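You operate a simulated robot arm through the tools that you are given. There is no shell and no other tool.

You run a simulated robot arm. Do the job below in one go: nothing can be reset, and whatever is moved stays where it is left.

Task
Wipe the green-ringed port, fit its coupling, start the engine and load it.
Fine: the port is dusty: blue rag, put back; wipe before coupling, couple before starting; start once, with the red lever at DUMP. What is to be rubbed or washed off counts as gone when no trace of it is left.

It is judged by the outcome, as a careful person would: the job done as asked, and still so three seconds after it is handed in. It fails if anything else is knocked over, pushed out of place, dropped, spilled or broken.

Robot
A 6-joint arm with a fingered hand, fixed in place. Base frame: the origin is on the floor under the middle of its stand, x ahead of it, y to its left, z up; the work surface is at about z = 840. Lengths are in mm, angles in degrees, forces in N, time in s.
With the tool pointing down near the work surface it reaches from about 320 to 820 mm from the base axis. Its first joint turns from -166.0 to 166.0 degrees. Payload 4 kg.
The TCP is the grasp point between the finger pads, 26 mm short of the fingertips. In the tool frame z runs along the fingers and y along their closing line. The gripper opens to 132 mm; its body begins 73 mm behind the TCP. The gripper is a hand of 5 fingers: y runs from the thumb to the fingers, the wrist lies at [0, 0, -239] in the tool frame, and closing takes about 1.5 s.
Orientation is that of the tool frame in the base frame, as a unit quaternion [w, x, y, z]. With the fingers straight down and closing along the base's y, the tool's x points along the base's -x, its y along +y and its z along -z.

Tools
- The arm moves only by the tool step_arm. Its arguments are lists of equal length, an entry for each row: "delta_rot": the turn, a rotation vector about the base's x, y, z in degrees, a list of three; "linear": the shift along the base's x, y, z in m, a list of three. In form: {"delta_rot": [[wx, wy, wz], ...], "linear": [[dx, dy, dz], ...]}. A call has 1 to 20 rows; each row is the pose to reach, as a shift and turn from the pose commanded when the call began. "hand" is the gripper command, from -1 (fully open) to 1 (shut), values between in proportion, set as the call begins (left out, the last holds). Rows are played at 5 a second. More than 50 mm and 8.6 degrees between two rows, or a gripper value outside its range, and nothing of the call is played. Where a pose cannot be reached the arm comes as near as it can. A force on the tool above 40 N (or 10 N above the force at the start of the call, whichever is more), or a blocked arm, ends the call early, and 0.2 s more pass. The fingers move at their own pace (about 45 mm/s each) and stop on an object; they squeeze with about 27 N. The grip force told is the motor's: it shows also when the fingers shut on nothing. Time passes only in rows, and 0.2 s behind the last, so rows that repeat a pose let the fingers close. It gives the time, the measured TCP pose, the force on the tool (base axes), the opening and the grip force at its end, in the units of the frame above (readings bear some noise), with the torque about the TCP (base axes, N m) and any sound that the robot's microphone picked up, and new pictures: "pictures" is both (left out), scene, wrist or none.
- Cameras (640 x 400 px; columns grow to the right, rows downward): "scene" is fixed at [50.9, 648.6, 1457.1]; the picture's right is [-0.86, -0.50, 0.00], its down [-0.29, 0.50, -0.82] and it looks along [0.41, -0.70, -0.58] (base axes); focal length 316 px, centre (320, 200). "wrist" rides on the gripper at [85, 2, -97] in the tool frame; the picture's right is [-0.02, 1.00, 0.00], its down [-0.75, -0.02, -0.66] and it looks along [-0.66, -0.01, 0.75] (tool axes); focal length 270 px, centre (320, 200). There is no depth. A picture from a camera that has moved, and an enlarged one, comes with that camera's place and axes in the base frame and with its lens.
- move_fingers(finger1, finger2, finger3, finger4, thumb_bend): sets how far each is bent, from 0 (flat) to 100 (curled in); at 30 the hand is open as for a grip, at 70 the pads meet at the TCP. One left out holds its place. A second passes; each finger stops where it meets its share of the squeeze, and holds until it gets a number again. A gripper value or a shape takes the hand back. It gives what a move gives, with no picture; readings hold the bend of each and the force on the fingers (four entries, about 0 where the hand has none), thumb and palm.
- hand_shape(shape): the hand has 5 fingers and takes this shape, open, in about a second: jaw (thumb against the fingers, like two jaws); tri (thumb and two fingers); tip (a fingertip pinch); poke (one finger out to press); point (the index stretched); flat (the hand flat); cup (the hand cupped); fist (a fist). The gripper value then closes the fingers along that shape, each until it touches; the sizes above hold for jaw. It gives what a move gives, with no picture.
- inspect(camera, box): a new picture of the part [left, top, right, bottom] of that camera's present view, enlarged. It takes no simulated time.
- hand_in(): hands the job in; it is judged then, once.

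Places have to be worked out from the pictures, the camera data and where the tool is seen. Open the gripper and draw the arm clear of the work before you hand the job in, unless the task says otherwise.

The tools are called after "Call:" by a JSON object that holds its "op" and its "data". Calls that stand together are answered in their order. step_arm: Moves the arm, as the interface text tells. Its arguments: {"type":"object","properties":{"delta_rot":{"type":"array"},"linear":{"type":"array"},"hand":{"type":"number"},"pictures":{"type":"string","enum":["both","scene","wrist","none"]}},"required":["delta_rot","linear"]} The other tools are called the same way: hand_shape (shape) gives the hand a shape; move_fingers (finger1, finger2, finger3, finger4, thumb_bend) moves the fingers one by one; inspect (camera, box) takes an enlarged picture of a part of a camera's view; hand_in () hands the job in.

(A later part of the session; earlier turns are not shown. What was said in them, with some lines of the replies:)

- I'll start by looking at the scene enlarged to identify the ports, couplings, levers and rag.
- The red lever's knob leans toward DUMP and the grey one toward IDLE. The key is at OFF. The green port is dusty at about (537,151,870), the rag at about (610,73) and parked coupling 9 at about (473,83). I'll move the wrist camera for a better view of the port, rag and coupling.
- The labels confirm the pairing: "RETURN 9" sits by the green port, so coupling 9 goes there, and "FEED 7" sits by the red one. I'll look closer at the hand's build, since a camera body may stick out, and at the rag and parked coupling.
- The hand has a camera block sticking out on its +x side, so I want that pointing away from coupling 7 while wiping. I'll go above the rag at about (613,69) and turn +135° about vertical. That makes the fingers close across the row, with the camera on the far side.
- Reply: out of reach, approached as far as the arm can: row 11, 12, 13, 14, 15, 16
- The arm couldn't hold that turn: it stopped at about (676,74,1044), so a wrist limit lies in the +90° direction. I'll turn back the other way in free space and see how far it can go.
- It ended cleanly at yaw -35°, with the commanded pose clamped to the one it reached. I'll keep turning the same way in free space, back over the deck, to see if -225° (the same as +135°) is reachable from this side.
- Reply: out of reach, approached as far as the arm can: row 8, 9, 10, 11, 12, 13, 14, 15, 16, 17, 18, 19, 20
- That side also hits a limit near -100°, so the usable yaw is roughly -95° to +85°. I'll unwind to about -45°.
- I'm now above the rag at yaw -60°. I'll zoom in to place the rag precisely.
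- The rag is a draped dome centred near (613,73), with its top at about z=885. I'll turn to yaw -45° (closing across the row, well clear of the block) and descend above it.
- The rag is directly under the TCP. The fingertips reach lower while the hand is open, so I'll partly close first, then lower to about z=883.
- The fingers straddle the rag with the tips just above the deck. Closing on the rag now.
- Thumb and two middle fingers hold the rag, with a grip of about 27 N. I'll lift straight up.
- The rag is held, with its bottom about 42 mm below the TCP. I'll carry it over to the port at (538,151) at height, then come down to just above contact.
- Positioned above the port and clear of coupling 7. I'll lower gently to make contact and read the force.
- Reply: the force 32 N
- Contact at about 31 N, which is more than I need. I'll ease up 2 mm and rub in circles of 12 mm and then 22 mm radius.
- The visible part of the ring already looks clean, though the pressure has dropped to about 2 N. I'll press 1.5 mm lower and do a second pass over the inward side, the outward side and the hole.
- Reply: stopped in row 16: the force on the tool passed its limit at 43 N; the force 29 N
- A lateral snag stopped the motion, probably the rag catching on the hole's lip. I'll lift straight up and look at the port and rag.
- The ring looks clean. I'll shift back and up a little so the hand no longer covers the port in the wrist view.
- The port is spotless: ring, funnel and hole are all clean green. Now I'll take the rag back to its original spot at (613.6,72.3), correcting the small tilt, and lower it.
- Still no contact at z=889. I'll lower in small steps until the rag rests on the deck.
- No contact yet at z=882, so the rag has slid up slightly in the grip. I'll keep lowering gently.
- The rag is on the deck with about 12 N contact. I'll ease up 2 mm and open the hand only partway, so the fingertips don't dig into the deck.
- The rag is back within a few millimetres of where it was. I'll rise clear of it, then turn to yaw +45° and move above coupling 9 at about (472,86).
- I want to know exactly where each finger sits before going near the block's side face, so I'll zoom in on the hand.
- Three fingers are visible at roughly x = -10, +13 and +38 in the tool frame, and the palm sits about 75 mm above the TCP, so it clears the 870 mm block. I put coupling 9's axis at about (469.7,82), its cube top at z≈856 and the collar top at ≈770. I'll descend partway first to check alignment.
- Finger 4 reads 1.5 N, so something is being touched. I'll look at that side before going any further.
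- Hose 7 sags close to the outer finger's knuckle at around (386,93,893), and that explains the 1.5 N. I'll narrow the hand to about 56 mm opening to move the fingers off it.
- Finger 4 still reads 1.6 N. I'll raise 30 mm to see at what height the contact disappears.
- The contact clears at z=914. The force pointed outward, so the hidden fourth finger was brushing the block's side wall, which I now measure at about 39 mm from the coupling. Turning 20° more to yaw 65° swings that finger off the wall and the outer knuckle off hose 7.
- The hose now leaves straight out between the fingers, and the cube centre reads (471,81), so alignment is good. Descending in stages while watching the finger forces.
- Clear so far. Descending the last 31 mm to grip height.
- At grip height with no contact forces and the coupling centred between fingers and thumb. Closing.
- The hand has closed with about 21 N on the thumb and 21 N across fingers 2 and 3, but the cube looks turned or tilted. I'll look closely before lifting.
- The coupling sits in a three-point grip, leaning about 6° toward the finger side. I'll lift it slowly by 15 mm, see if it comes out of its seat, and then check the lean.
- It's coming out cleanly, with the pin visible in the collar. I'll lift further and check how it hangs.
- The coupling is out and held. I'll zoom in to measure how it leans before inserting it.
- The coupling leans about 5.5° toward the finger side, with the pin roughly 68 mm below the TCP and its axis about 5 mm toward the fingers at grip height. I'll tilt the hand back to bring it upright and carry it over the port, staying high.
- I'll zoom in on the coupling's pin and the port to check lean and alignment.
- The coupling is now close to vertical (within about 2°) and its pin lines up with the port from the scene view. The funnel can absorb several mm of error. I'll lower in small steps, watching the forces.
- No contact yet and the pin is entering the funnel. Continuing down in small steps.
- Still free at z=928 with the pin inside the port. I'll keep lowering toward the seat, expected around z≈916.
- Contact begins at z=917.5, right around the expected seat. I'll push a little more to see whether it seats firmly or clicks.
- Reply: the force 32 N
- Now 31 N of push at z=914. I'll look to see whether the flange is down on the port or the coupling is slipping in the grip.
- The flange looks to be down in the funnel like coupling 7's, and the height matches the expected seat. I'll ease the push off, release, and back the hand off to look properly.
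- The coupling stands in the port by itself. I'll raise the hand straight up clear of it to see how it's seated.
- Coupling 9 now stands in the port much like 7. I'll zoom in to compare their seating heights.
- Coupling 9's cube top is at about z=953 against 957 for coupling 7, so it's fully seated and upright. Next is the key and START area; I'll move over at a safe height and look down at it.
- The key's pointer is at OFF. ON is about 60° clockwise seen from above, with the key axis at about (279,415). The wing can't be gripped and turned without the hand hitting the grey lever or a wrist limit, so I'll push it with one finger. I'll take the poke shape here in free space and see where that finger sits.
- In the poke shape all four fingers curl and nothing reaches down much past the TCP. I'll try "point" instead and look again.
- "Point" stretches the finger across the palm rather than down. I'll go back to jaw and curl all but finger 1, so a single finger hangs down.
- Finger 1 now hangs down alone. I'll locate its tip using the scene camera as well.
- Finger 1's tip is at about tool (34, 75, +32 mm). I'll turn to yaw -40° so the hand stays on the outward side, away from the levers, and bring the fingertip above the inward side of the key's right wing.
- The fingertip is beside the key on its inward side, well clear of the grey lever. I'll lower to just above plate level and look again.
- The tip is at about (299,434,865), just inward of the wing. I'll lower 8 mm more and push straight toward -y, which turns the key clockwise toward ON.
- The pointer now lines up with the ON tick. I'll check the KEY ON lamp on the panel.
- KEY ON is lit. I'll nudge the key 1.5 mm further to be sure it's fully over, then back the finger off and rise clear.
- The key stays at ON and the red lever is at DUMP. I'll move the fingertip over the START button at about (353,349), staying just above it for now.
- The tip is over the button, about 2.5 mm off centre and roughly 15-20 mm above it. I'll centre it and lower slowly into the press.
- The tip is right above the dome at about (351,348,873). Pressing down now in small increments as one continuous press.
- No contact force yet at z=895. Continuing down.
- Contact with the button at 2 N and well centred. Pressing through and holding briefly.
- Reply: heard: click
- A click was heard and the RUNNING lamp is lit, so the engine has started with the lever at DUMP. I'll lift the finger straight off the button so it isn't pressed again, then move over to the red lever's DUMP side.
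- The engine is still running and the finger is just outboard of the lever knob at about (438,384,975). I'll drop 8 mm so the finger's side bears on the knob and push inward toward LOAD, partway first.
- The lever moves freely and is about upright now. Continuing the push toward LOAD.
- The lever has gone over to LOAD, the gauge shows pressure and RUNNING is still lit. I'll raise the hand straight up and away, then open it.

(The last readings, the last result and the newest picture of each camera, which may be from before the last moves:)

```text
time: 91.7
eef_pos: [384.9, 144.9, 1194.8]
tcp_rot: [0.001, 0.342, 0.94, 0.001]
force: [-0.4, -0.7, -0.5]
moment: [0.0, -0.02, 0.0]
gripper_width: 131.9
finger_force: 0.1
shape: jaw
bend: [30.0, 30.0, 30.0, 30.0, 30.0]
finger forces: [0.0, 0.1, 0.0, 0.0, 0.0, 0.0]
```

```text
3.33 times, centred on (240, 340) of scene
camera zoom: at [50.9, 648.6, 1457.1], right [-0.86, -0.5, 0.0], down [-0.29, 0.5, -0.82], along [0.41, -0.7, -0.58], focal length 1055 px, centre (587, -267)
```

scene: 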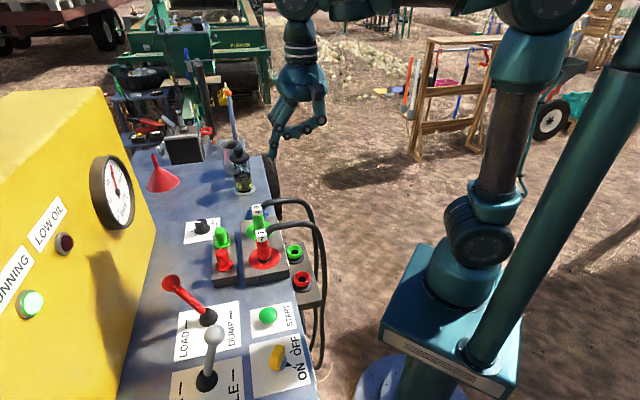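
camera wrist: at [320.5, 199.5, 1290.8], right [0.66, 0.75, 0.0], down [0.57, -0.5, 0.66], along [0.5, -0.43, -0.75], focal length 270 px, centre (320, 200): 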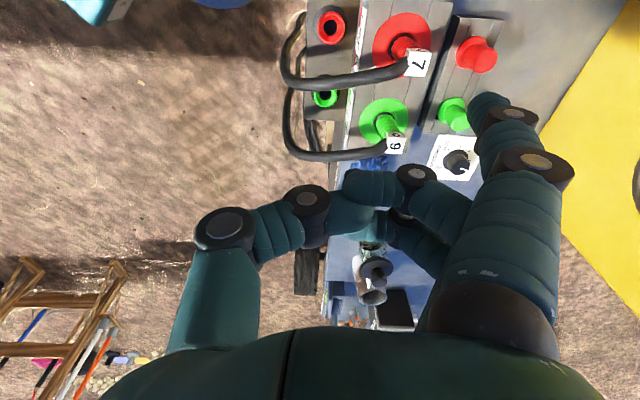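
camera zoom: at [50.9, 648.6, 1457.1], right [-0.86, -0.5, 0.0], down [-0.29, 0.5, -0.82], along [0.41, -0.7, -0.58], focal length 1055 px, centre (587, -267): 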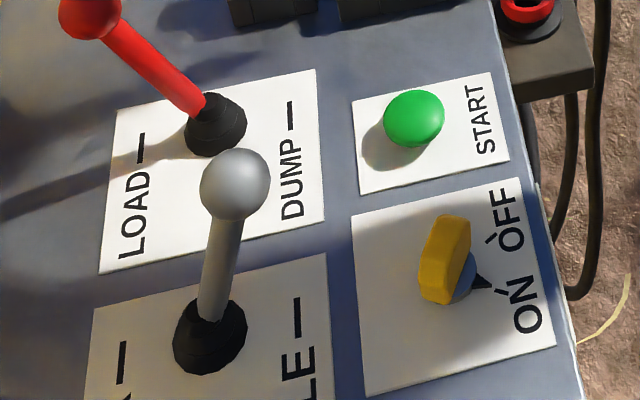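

All lamps hold: KEY ON and RUNNING lit, LOW OIL dark, lever at LOAD. I'll wait a moment further back and check the gauge, rag and coupling one last time.

Call:
{"op": "step_arm", "data": {"delta_rot": [[0, 0, 0], [0, 0, 0], [0, 0, 0], [0, 0, 0], [0, 0, 0], [0, 0, 0]], "linear": [[-0.01, -0.03, 0.01], [-0.02, -0.06, 0.02], [-0.03, -0.09, 0.03], [-0.03, -0.1, 0.03], [-0.03, -0.1, 0.03], [-0.03, -0.1, 0.03]], "pictures": "scene"}}

Call:
{"op": "inspect", "data": {"camera": "scene", "box": [0, 140, 150, 320]}}

Call:
{"op": "inspect", "data": {"camera": "scene", "box": [80, 145, 140, 240]}}

Call:
{"op": "inspect", "data": {"camera": "scene", "box": [225, 190, 305, 250]}}

```text
time: 93.1
eef_pos: [355.1, 43.9, 1223.0]
tcp_rot: [0.0, 0.342, 0.94, 0.001]
force: [-1.0, -0.1, 0.0]
moment: [-0.01, -0.01, 0.01]
gripper_width: 132.0
finger_force: 0.1
shape: jaw
bend: [30.0, 30.0, 30.0, 30.0, 30.0]
finger forces: [0.0, 0.1, 0.0, 0.0, 0.1, 0.0]
```

scene: 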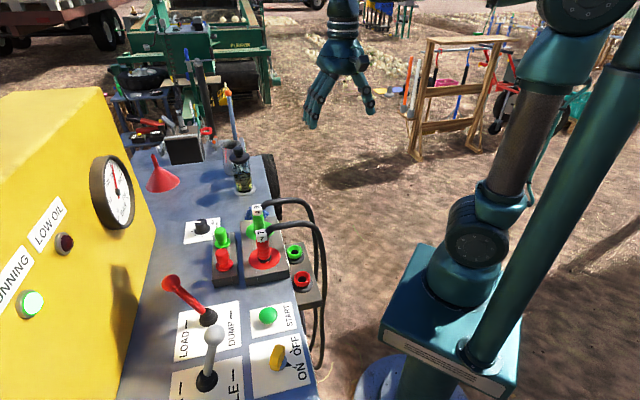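

```text
2.22 times, centred on (75, 230) of scene
camera zoom: at [50.9, 648.6, 1457.1], right [-0.86, -0.5, 0.0], down [-0.29, 0.5, -0.82], along [0.41, -0.7, -0.58], focal length 703 px, centre (864, 133)
```

zoom: 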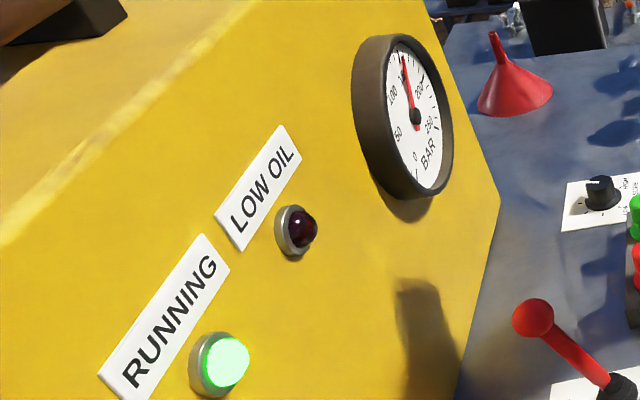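

```text
4.21 times, centred on (110, 192) of scene
camera zoom: at [50.9, 648.6, 1457.1], right [-0.86, -0.5, 0.0], down [-0.29, 0.5, -0.82], along [0.41, -0.7, -0.58], focal length 1332 px, centre (1204, 232)
```

zoom: 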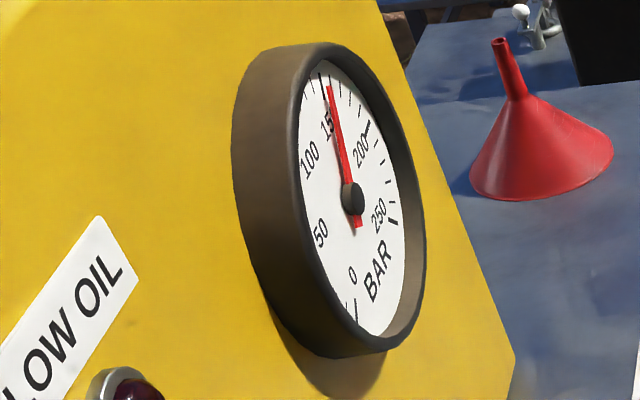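

```text
6.67 times, centred on (265, 220) of scene
camera zoom: at [50.9, 648.6, 1457.1], right [-0.86, -0.5, 0.0], down [-0.29, 0.5, -0.82], along [0.41, -0.7, -0.58], focal length 2110 px, centre (687, 67)
```

zoom: 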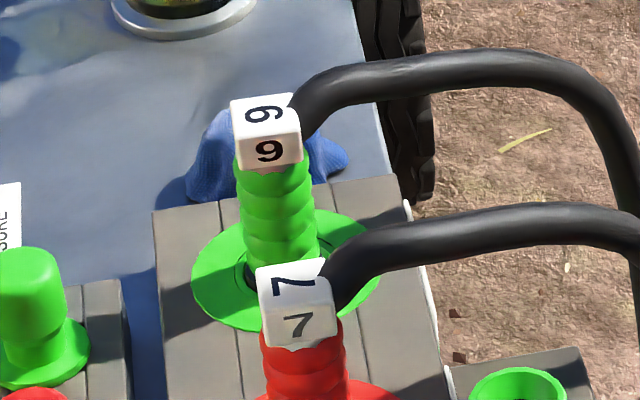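

The gauge reads about 160 bar under load and RUNNING is steady. Coupling 9 is seated and upright, the port ring is clean, the rag is back in its place, and the open hand is clear of the work. Handing in.

Call:
{"op": "hand_in", "data": {}}

```text
The job is handed in.
```

The job is done as asked and handed in; the result has not come back yet.

- **Wipe:** I rubbed the green-ringed port with the blue rag until the ring, funnel and hole showed no dust. The rag went back to its spot, within about 7 mm of where it lay.
- **Coupling:** Coupling 9 (green, RETURN) is in the port, upright and at the same depth as coupling 7. I heard no click when it seated, so I judged the fit by that depth.
- **Start:** I turned the key to ON and pressed START once, with the red lever at DUMP. The RUNNING lamp came on, and LOW OIL stayed dark.
- **Load:** The red lever is at LOAD. The gauge reads about 160 bar and RUNNING stayed lit.

I left the grey lever at IDLE and did not touch the pressure knob, since the task named neither. While I was approaching coupling 9, one finger brushed the port block; nothing moved. The hand is open and clear of the work.
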